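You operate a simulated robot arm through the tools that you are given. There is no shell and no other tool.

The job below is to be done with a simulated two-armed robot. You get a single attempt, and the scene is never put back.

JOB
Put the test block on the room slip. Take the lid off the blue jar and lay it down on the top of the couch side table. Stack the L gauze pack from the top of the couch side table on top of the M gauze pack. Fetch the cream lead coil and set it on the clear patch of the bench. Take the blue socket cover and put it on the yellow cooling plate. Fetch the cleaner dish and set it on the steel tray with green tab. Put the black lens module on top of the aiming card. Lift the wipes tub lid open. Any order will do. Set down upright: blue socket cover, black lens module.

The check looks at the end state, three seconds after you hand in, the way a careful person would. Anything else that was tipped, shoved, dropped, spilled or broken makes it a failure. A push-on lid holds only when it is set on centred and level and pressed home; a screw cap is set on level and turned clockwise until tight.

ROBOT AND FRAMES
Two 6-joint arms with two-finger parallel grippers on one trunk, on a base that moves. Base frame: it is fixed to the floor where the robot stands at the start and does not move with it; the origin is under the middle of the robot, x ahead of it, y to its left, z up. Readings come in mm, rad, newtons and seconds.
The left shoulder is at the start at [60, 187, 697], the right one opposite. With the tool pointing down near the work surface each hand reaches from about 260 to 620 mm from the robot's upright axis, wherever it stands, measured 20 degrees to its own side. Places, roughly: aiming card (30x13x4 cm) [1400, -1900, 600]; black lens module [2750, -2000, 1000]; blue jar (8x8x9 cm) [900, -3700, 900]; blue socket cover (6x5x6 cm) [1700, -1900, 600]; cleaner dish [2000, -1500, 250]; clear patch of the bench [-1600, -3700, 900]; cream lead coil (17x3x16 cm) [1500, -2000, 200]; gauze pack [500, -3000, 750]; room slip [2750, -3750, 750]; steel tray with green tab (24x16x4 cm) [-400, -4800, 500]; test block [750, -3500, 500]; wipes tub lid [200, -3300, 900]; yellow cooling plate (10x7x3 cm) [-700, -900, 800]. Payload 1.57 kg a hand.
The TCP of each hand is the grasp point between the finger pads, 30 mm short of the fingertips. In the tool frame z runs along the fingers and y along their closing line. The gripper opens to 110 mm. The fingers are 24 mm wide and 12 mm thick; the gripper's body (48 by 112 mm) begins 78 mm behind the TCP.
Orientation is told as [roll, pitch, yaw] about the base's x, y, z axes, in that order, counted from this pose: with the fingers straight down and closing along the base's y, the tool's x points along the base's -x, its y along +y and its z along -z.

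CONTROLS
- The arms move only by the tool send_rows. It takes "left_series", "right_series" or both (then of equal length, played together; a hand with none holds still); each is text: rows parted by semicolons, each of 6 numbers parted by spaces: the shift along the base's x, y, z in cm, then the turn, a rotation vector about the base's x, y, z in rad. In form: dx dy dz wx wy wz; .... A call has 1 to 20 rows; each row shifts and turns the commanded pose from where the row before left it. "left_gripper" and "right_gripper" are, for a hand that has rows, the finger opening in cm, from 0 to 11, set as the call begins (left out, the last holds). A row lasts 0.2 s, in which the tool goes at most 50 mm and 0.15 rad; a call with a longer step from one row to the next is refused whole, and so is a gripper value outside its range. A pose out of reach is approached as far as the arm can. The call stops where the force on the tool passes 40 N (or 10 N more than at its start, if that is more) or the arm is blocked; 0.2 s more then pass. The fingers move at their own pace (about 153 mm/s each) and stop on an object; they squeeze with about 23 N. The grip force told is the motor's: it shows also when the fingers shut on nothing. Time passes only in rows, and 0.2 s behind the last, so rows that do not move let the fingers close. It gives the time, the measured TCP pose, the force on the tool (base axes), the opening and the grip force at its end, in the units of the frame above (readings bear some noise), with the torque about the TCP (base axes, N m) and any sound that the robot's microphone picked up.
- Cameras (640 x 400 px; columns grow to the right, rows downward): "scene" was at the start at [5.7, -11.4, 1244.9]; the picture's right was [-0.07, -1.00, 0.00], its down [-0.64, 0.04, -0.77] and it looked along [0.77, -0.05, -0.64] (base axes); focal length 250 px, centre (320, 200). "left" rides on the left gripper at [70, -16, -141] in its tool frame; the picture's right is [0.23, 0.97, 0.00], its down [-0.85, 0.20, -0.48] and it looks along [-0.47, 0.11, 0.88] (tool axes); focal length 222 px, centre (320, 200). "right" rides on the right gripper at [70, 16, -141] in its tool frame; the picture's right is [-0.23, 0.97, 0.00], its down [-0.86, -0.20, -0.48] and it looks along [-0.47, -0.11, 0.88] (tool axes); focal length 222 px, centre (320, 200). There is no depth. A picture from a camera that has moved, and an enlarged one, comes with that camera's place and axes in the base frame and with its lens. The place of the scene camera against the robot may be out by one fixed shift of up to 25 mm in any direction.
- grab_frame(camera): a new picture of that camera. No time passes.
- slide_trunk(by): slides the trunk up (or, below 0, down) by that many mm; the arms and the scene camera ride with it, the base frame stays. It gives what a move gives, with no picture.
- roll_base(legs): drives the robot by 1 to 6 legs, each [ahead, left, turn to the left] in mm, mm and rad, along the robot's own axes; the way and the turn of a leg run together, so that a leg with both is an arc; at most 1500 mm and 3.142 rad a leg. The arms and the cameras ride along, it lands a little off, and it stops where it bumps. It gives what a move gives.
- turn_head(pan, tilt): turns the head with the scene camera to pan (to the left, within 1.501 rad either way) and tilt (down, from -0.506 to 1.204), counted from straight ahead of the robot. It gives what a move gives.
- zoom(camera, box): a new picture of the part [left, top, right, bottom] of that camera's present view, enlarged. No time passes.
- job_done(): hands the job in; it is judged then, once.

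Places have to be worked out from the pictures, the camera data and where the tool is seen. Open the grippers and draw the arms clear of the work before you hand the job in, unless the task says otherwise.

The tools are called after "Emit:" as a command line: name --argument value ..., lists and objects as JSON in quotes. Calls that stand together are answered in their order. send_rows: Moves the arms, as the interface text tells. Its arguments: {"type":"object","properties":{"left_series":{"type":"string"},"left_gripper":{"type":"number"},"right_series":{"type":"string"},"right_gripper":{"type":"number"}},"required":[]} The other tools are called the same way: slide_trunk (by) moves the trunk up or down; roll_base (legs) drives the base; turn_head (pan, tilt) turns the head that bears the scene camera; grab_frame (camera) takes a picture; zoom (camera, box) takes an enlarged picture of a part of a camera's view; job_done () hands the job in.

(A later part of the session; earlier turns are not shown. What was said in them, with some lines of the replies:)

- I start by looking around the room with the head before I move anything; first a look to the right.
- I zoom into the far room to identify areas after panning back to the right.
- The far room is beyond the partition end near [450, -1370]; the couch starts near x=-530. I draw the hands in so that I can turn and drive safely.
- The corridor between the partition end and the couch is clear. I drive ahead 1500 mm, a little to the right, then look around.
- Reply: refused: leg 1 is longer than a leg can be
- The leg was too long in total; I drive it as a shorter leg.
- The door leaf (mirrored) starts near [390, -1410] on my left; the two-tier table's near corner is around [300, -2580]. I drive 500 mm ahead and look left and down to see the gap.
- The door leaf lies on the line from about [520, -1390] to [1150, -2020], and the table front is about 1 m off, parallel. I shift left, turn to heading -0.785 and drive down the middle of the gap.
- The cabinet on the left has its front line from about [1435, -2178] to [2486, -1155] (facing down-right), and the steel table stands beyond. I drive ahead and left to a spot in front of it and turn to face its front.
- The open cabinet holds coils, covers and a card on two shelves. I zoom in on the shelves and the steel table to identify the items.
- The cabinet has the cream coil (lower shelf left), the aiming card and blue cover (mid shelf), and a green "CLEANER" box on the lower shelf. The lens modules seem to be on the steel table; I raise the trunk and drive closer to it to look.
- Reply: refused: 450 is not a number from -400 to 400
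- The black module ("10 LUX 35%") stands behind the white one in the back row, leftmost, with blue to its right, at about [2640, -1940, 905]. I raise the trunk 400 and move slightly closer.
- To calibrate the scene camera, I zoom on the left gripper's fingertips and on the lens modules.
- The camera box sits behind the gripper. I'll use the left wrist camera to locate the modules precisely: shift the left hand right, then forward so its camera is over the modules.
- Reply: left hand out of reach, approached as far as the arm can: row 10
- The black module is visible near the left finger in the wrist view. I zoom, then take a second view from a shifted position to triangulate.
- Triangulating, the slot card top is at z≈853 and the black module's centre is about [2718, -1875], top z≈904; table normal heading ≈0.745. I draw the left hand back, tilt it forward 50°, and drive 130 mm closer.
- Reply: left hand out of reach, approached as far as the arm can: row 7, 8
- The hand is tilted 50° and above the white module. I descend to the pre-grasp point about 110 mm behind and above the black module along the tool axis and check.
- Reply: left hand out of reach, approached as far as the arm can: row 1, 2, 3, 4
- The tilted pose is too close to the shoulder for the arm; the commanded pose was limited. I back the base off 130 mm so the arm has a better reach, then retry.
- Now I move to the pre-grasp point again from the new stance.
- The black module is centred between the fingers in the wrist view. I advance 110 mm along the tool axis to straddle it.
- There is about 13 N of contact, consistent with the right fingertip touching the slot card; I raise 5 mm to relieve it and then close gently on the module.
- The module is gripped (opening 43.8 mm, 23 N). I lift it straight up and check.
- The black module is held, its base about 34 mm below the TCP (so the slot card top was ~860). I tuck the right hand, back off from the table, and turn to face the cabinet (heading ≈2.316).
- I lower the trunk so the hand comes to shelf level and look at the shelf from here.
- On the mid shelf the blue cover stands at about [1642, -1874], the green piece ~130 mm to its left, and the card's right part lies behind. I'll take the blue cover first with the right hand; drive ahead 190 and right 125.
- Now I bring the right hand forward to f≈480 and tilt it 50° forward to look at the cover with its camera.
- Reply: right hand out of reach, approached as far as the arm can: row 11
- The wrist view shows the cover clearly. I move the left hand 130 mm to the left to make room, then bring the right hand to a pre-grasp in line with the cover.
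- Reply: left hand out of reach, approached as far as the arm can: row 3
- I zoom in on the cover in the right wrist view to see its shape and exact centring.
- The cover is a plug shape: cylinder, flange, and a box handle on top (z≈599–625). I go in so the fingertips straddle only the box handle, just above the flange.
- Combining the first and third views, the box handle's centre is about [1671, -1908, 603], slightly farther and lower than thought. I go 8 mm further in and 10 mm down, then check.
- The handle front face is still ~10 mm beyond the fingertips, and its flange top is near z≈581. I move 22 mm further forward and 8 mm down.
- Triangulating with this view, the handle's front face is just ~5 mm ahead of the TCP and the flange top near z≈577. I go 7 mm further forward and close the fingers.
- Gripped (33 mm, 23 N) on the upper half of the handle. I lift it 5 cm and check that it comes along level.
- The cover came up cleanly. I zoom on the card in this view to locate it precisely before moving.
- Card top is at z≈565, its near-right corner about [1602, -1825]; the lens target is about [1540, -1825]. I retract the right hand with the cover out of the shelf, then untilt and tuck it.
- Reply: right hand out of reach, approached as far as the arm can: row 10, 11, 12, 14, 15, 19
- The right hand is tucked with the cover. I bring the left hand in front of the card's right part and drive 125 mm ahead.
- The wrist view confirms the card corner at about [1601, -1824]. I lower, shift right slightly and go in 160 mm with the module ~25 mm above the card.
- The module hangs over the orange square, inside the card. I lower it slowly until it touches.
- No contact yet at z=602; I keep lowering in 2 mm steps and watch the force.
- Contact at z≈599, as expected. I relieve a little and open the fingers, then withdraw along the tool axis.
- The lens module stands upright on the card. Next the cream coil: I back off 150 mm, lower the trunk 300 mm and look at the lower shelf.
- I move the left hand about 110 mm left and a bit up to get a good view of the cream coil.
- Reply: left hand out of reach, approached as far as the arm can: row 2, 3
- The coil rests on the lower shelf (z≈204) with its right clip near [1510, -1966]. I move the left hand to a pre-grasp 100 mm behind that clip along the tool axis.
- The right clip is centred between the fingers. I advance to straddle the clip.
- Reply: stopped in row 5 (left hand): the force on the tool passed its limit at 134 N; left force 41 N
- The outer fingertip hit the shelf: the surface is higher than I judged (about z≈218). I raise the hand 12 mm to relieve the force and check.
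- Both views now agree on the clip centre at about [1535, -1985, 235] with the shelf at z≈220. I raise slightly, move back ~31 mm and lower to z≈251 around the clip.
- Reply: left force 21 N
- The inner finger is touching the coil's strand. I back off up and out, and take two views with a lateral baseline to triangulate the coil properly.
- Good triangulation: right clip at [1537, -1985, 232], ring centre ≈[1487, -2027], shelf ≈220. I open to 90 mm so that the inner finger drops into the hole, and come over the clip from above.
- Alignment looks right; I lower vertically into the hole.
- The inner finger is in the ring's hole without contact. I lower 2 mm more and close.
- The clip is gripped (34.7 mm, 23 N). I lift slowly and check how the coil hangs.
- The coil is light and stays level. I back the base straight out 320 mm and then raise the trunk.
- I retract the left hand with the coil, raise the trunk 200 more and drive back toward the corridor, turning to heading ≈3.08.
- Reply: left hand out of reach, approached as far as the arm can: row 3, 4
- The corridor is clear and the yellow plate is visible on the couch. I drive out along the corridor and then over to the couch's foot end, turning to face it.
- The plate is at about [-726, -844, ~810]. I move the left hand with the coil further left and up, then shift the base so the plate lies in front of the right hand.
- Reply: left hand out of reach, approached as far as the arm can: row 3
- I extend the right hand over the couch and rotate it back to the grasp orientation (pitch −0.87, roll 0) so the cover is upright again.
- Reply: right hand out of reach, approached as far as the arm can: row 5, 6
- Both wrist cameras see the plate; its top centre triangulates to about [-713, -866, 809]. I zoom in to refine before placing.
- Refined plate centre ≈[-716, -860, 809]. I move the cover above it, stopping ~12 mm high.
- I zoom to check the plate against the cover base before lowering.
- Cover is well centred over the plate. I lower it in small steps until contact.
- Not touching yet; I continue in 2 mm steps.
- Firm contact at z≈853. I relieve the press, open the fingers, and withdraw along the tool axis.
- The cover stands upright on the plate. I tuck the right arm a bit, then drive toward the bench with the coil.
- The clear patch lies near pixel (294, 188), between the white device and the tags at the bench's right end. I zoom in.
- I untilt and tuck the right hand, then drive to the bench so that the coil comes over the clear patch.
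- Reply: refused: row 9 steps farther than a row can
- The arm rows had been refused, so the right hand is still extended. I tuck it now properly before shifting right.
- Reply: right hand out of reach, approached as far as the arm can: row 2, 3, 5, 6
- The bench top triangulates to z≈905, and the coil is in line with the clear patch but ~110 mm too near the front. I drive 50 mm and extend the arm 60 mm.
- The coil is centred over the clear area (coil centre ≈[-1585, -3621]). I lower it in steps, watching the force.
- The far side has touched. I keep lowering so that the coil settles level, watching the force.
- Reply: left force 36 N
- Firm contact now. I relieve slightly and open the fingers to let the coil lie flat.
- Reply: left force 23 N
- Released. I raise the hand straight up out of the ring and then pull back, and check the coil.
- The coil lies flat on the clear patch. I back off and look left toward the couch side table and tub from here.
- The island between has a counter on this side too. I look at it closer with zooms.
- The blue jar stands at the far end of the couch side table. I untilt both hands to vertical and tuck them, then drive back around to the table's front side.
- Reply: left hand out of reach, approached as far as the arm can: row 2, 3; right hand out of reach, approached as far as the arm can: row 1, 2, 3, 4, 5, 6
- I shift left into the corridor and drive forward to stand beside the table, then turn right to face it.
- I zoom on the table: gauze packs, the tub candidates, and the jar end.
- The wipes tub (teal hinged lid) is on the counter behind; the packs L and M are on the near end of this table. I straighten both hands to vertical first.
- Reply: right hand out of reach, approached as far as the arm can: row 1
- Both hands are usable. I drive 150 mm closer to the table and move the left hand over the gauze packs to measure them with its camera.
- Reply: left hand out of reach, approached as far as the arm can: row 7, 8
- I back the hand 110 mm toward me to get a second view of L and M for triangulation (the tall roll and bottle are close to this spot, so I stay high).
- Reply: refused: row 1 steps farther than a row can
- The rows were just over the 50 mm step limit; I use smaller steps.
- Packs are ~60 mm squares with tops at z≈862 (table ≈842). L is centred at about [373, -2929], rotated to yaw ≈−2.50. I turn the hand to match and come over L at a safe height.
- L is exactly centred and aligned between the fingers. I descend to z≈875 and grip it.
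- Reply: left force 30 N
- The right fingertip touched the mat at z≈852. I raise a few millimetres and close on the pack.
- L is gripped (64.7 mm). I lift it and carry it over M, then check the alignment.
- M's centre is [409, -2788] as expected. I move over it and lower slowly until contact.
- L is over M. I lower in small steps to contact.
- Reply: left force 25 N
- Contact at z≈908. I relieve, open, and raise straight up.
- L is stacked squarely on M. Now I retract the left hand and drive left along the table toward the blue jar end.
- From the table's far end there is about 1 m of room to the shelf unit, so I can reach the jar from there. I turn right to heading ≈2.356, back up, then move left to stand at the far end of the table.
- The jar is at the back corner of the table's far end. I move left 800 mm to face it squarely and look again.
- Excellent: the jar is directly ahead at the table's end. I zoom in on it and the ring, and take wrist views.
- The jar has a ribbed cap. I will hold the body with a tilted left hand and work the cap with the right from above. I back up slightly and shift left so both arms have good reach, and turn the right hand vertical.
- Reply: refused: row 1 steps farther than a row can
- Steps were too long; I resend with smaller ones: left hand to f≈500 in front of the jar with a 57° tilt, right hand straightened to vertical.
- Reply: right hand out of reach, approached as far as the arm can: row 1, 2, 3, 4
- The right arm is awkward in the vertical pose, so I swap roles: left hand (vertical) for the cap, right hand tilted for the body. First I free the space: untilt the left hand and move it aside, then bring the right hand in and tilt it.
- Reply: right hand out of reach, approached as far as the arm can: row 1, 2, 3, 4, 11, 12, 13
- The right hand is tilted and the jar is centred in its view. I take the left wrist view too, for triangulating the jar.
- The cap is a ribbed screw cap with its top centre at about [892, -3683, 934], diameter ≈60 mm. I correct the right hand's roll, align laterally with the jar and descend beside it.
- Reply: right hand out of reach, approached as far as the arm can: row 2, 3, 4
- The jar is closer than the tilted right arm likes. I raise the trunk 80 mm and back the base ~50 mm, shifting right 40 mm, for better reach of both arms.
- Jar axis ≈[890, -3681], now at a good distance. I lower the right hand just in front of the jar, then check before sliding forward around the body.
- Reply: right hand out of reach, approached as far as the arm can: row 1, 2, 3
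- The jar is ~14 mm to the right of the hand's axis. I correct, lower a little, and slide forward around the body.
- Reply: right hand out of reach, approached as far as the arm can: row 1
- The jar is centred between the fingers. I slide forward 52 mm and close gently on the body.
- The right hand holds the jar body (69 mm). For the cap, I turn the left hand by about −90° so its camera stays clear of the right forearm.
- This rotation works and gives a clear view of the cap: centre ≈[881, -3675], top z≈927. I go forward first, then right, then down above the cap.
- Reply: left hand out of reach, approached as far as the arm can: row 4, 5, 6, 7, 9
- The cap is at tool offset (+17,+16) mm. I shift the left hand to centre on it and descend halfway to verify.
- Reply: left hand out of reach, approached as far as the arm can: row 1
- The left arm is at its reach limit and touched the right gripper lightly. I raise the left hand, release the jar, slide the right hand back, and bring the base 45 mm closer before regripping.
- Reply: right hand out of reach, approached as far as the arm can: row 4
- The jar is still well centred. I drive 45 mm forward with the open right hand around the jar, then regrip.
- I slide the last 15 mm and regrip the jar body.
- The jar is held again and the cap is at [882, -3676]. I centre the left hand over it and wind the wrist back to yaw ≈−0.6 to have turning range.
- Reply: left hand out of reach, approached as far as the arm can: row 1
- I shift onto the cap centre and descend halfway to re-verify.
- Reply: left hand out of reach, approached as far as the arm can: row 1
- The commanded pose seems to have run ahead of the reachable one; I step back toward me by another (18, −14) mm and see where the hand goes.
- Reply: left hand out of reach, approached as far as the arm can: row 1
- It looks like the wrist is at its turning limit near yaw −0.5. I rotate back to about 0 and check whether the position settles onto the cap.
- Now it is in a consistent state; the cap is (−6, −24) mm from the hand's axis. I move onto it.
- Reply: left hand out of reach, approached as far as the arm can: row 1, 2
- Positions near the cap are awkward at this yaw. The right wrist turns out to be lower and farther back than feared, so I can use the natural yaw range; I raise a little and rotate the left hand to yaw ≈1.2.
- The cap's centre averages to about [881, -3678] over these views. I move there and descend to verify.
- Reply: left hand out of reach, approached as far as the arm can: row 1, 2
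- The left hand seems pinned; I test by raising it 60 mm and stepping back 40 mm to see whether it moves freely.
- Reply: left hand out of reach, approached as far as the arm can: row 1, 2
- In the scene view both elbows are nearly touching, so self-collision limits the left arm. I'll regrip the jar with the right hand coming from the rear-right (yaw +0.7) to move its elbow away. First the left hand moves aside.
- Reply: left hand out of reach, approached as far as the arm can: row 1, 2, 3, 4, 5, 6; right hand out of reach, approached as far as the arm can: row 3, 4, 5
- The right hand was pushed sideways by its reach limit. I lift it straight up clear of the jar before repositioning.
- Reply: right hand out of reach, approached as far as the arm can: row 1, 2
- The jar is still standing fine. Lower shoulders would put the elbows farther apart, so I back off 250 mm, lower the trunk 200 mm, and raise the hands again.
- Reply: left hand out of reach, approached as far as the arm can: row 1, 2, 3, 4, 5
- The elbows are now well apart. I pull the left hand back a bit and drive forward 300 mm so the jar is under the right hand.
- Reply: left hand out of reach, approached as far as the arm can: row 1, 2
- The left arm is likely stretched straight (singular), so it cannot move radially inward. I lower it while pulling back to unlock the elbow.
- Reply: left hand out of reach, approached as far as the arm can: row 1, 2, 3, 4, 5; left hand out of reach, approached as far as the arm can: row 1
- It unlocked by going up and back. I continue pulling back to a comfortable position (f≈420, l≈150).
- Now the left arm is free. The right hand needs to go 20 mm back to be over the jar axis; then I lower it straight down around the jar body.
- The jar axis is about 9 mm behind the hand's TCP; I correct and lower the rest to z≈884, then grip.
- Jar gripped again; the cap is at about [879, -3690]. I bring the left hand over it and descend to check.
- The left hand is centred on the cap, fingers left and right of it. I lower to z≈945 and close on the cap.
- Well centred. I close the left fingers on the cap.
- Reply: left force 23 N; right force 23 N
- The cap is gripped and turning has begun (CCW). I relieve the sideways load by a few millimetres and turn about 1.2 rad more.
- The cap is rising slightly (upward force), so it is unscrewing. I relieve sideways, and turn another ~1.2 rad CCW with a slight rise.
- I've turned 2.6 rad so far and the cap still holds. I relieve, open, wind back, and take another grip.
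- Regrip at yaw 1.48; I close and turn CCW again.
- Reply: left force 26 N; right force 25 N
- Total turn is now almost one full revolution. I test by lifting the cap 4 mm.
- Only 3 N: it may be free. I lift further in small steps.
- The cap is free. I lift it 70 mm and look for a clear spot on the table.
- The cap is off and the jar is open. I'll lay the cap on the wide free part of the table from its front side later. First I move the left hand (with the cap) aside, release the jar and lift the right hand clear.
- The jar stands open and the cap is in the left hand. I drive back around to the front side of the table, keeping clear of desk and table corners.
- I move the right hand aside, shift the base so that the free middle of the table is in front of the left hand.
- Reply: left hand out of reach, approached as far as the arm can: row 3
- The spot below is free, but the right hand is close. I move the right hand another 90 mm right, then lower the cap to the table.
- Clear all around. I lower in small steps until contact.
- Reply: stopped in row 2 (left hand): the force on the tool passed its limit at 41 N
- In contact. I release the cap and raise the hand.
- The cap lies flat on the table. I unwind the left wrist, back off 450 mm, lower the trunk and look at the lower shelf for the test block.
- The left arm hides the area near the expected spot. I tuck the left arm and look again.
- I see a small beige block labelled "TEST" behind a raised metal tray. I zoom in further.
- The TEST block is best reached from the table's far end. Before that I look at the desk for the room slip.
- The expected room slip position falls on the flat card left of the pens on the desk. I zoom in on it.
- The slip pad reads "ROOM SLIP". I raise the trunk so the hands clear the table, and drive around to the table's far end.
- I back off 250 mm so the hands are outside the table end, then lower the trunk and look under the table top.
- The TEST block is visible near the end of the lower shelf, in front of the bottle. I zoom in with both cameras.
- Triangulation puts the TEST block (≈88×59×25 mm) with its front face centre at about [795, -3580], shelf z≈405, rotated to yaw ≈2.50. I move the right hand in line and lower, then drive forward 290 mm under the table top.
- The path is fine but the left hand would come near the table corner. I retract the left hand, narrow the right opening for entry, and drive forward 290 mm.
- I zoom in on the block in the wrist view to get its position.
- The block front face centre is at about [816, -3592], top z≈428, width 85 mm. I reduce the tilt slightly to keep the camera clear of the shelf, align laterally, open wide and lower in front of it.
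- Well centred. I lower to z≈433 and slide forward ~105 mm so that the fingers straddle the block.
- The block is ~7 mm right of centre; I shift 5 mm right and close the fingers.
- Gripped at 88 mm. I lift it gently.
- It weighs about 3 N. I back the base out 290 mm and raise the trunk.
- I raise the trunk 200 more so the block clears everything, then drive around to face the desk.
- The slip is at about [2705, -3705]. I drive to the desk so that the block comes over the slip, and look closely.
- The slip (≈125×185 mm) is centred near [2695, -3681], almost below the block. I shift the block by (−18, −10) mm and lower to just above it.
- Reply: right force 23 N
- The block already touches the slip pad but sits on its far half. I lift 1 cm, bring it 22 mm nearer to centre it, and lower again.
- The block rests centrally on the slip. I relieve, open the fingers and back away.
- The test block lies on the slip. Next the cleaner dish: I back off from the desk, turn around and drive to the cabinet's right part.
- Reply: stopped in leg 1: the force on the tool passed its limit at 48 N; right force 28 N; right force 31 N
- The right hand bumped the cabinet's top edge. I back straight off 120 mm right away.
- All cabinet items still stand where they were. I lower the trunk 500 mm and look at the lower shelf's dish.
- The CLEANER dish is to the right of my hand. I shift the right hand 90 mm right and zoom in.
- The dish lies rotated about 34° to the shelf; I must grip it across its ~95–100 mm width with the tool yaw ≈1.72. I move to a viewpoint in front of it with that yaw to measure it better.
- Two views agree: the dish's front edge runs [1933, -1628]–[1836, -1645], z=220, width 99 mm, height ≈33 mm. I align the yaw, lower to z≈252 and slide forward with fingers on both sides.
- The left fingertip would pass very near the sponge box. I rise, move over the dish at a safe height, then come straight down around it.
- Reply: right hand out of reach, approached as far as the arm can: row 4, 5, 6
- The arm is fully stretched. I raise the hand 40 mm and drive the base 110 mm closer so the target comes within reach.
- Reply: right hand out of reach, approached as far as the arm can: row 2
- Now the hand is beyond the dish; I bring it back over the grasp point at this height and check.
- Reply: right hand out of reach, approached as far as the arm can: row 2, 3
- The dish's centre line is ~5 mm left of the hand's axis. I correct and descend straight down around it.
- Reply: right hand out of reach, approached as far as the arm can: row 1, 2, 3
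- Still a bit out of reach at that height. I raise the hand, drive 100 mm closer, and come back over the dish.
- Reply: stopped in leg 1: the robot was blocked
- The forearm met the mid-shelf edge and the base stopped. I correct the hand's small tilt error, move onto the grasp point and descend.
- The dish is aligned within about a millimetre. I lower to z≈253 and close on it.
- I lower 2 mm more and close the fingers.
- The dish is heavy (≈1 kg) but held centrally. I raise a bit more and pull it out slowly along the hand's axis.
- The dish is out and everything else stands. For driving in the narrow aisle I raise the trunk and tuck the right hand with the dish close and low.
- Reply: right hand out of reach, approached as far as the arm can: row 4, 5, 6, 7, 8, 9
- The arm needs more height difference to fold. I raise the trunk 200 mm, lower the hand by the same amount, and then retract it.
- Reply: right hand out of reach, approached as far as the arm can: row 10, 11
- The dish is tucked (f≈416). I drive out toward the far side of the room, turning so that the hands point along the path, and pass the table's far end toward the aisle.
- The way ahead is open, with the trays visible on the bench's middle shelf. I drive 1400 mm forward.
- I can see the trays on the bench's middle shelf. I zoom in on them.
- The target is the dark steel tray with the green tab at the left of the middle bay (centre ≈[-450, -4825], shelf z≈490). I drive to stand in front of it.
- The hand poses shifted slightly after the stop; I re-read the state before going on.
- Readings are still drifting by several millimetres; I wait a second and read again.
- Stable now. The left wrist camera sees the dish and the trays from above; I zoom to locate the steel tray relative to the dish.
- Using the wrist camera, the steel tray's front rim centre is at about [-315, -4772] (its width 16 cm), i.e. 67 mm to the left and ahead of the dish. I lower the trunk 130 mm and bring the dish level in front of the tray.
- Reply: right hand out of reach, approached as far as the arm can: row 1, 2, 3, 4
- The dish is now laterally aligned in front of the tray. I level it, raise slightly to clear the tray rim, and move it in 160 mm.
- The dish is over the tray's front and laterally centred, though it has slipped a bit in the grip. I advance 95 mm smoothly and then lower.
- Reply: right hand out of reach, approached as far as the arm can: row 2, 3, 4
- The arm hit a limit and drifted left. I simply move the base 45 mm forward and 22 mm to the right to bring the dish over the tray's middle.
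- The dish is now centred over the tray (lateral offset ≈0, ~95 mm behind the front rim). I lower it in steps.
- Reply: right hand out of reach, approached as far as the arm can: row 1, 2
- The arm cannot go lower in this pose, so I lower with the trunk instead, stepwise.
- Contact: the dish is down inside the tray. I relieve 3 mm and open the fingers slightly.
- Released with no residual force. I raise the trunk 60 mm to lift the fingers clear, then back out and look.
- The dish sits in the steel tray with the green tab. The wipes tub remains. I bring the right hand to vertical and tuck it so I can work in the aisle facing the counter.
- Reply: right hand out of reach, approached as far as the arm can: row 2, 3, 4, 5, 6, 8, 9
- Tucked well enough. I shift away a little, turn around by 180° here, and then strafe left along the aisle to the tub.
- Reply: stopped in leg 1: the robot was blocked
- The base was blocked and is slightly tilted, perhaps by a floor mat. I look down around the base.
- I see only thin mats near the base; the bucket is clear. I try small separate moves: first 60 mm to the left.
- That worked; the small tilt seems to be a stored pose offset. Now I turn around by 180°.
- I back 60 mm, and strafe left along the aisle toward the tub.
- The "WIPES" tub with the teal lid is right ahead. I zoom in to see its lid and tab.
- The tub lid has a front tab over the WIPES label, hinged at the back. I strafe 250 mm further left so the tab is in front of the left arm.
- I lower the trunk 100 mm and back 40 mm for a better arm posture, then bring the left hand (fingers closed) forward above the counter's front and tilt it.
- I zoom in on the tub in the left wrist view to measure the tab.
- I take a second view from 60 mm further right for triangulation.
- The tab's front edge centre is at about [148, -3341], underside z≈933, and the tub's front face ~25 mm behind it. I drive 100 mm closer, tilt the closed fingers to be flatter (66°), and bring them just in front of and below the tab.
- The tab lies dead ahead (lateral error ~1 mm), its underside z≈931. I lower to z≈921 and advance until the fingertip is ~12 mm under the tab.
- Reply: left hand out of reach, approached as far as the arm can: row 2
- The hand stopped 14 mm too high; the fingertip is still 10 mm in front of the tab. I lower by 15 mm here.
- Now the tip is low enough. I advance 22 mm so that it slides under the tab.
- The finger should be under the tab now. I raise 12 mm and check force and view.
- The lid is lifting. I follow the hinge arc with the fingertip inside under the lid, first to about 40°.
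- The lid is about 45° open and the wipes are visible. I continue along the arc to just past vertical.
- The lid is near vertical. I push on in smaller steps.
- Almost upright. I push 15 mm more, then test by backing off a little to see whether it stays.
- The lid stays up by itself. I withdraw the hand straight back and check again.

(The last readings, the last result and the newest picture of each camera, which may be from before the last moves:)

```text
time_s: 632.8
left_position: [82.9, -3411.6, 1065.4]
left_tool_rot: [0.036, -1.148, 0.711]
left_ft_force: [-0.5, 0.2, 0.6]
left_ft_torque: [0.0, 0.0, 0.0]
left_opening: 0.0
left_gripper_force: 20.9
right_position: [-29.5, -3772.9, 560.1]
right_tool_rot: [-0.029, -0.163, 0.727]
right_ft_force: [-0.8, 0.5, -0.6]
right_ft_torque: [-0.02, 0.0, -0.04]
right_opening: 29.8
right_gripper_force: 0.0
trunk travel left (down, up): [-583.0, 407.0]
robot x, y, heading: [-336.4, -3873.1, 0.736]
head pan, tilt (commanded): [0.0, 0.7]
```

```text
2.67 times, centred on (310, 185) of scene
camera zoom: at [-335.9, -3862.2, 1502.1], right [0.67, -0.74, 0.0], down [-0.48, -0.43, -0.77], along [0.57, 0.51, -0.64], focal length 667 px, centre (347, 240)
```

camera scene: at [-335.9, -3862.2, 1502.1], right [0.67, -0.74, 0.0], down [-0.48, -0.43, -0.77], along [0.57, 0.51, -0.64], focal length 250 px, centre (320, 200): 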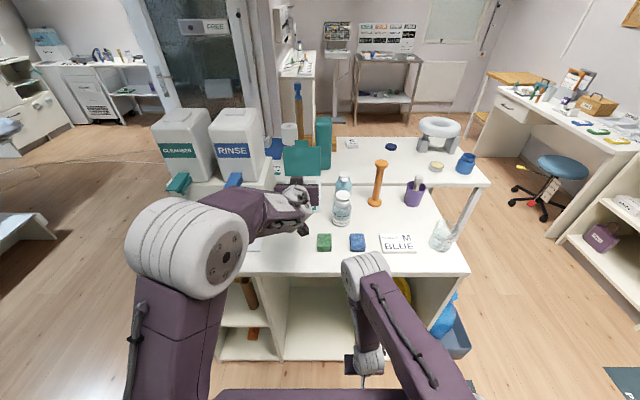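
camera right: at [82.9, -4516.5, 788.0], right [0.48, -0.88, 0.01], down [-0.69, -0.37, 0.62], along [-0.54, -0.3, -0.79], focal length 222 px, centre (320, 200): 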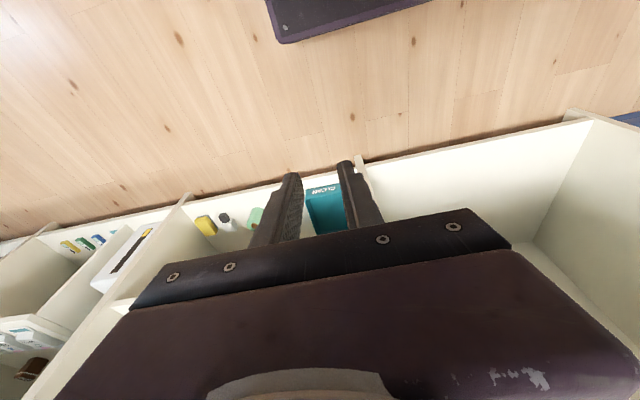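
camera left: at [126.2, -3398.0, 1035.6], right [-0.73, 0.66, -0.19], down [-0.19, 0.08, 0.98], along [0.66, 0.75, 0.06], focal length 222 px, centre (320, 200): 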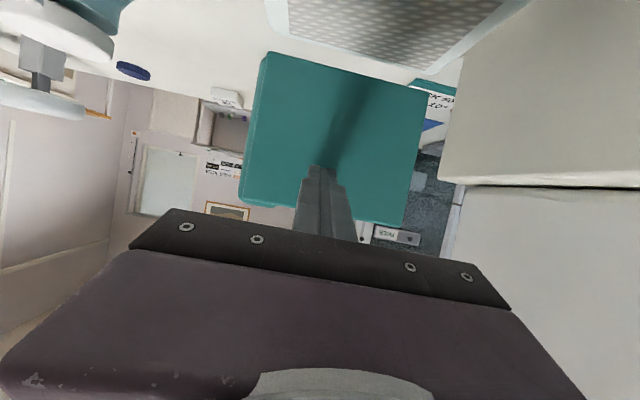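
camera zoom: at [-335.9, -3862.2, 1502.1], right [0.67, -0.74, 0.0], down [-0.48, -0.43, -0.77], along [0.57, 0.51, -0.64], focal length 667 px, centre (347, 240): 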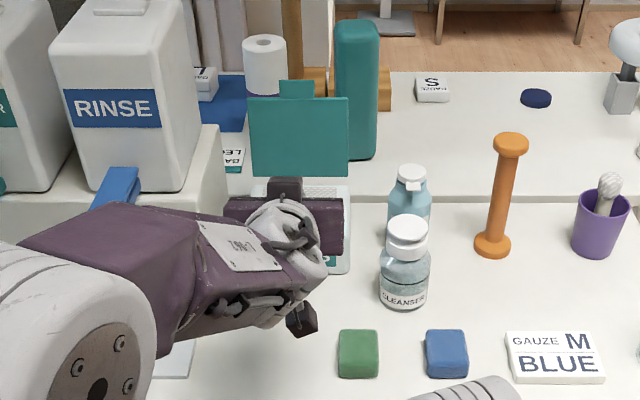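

The lid stands open on its own. I open the grippers and back the robot away from the counter so both arms are clear.

Emit:
roll_base --legs '[[-130, 0, 0]]'

Emit:
send_rows --left_series "0 0 1 0 0 0; 0 0 1 0 0 0; 0 0 0 0 0 0" --right_series "0 0 0 0 0 0; 0 0 0 0 0 0; 0 0 0 0 0 0" --left_gripper 6 --right_gripper 6

Emit:
turn_head --pan -0.2 --tilt 0.5

Emit:
grab_frame --camera "scene"

Emit:
zoom --camera "scene" --box '[200, 80, 480, 240]'

```text
time_s: 634.1
left_position: [-13.1, -3501.4, 1066.8]
left_tool_rot: [0.034, -1.147, 0.708]
left_ft_force: [0.5, -1.0, -0.4]
left_ft_torque: [-0.03, -0.02, -0.01]
left_opening: 0.0
left_gripper_force: 21.5
right_position: [-125.2, -3860.4, 559.8]
right_tool_rot: [-0.031, -0.163, 0.725]
right_ft_force: [0.0, -0.7, -0.6]
right_ft_torque: [0.0, -0.04, 0.01]
right_opening: 30.1
right_gripper_force: 0.0
trunk travel left (down, up): [-583.0, 407.0]
robot x, y, heading: [-429.5, -3961.3, 0.74]
head pan, tilt (commanded): [0.0, 0.7]
```

```text
time_s: 634.9
left_position: [-12.4, -3500.9, 1086.1]
left_tool_rot: [0.035, -1.145, 0.708]
left_ft_force: [-1.0, -0.9, 0.0]
left_ft_torque: [-0.02, -0.03, -0.02]
left_opening: 59.9
left_gripper_force: 0.1
right_position: [-125.3, -3860.7, 559.2]
right_tool_rot: [-0.029, -0.164, 0.726]
right_ft_force: [-0.2, 0.7, -0.2]
right_ft_torque: [0.0, 0.04, -0.02]
right_opening: 59.8
right_gripper_force: 0.0
trunk travel left (down, up): [-583.0, 407.0]
robot x, y, heading: [-435.5, -3957.9, 0.734]
head pan, tilt (commanded): [0.0, 0.7]
```

```text
time_s: 635.6
left_position: [-12.8, -3502.3, 1084.3]
left_tool_rot: [0.036, -1.147, 0.71]
left_ft_force: [0.3, -0.1, -1.4]
left_ft_torque: [0.0, 0.01, -0.02]
left_opening: 59.9
left_gripper_force: 0.0
right_position: [-125.6, -3860.6, 560.2]
right_tool_rot: [-0.031, -0.162, 0.727]
right_ft_force: [-0.5, -0.4, 0.8]
right_ft_torque: [-0.02, 0.04, 0.03]
right_opening: 60.0
right_gripper_force: 0.0
trunk travel left (down, up): [-583.0, 407.0]
robot x, y, heading: [-425.0, -3958.5, 0.733]
head pan, tilt (commanded): [-0.201, 0.499]
```

```text
taken
camera scene: at [-416.3, -3959.5, 1519.8], right [0.51, -0.86, 0.0], down [-0.41, -0.24, -0.88], along [0.75, 0.45, -0.48], focal length 250 px, centre (320, 200)
```

scene: 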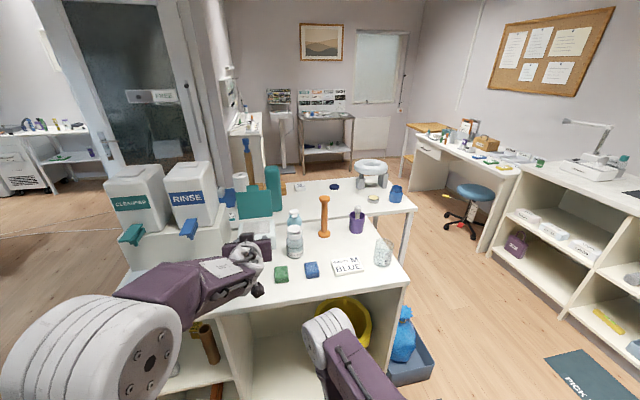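

```text
2.29 times, centred on (340, 160) of scene
camera zoom: at [-416.3, -3959.5, 1519.8], right [0.51, -0.86, 0.0], down [-0.41, -0.24, -0.88], along [0.75, 0.45, -0.48], focal length 572 px, centre (274, 291)
```

zoom: 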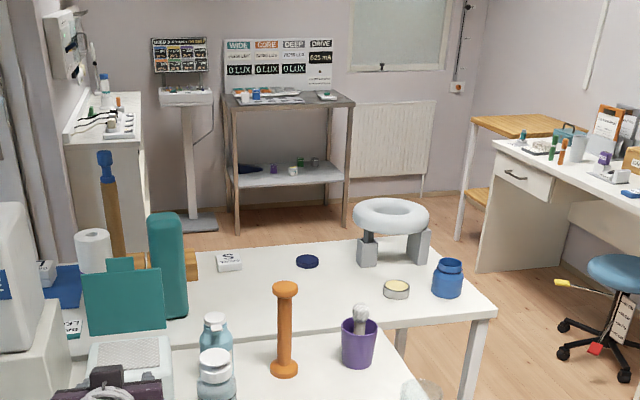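

Everything looks right here. I do a last check toward the couch for the cover on the plate.

Emit:
turn_head --pan 1.4 --tilt 0.3

Emit:
grab_frame --camera "scene"

```text
time_s: 637.3
left_position: [-11.9, -3501.9, 1085.3]
left_tool_rot: [0.034, -1.146, 0.708]
left_ft_force: [-1.0, 0.0, -0.6]
left_ft_torque: [0.0, -0.01, -0.01]
left_opening: 59.7
left_gripper_force: 0.1
right_position: [-125.5, -3861.4, 559.1]
right_tool_rot: [-0.029, -0.163, 0.727]
right_ft_force: [0.3, -0.1, 0.5]
right_ft_torque: [0.01, 0.01, 0.0]
right_opening: 60.2
right_gripper_force: 0.0
trunk travel left (down, up): [-583.0, 407.0]
robot x, y, heading: [-432.8, -3960.8, 0.735]
head pan, tilt (commanded): [1.4, 0.3]
```

```text
taken
camera scene: at [-544.3, -3926.9, 1538.2], right [0.85, 0.53, 0.0], down [0.16, -0.25, -0.96], along [-0.51, 0.81, -0.3], focal length 250 px, centre (320, 200)
```

scene: 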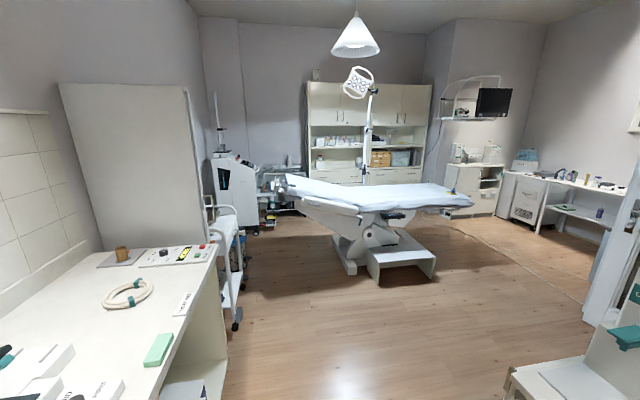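

Emit:
zoom --camera "scene" --box '[400, 160, 500, 230]'

Emit:
zoom --camera "scene" --box '[60, 230, 260, 370]'

```text
5.71 times, centred on (450, 195) of scene
camera zoom: at [-544.3, -3926.9, 1538.2], right [0.85, 0.53, 0.0], down [0.16, -0.25, -0.96], along [-0.51, 0.81, -0.3], focal length 1429 px, centre (-423, 229)
```

zoom: 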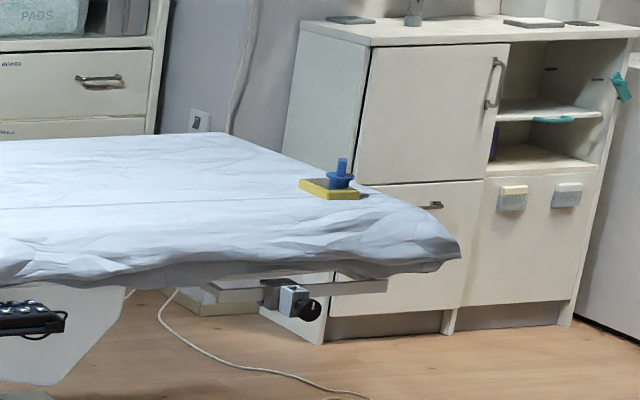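

```text
2.86 times, centred on (160, 300) of scene
camera zoom: at [-544.3, -3926.9, 1538.2], right [0.85, 0.53, 0.0], down [0.16, -0.25, -0.96], along [-0.51, 0.81, -0.3], focal length 714 px, centre (777, -86)
```

zoom: 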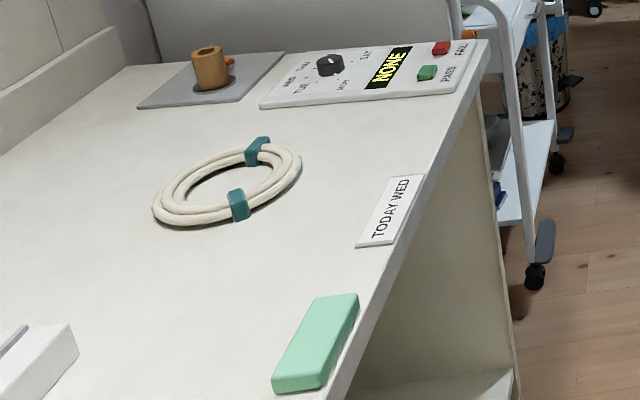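

The cover is upright on the yellow plate and the coil lies flat on the bench's clear patch. The grippers are open, the arms are clear and all eight tasks are in place, so I hand the job in.

Emit:
job_done

```text
The job is handed in.
```

The job is handed in. I checked most of it on camera at the end; three placements I last saw right after making them.

**Confirmed in the final look around:**
- **Blue jar:** the screw cap is off and lies flat on the couch side table. The jar stands open, about 1 cm from where it started.
- **Gauze:** pack L sits squarely on pack M.
- **Cream lead coil:** it lies flat on the clear patch of the bench.
- **Blue socket cover:** it stands upright on the yellow cooling plate.
- **Wipes tub:** the lid is open and stays up on its own.

**Last seen right after placing, not revisited:**
- **Test block:** it rests near the middle of the room slip.
- **Cleaner dish:** it sits inside the steel tray with the green tab. It slipped slightly in the grip on the way in.
- **Black lens module:** it stands upright on the aiming card. I saw it still standing on my later trip for the dish.

**Contacts on the way:**
- The right hand bumped the cabinet's top edge once.
- The right arm hit the cabinet's middle shelf once.
- The base was blocked once in the aisle by something I couldn't identify.

After each contact I looked around and saw nothing knocked over or moved. At hand-in both grippers were open and the arms were clear of the work.
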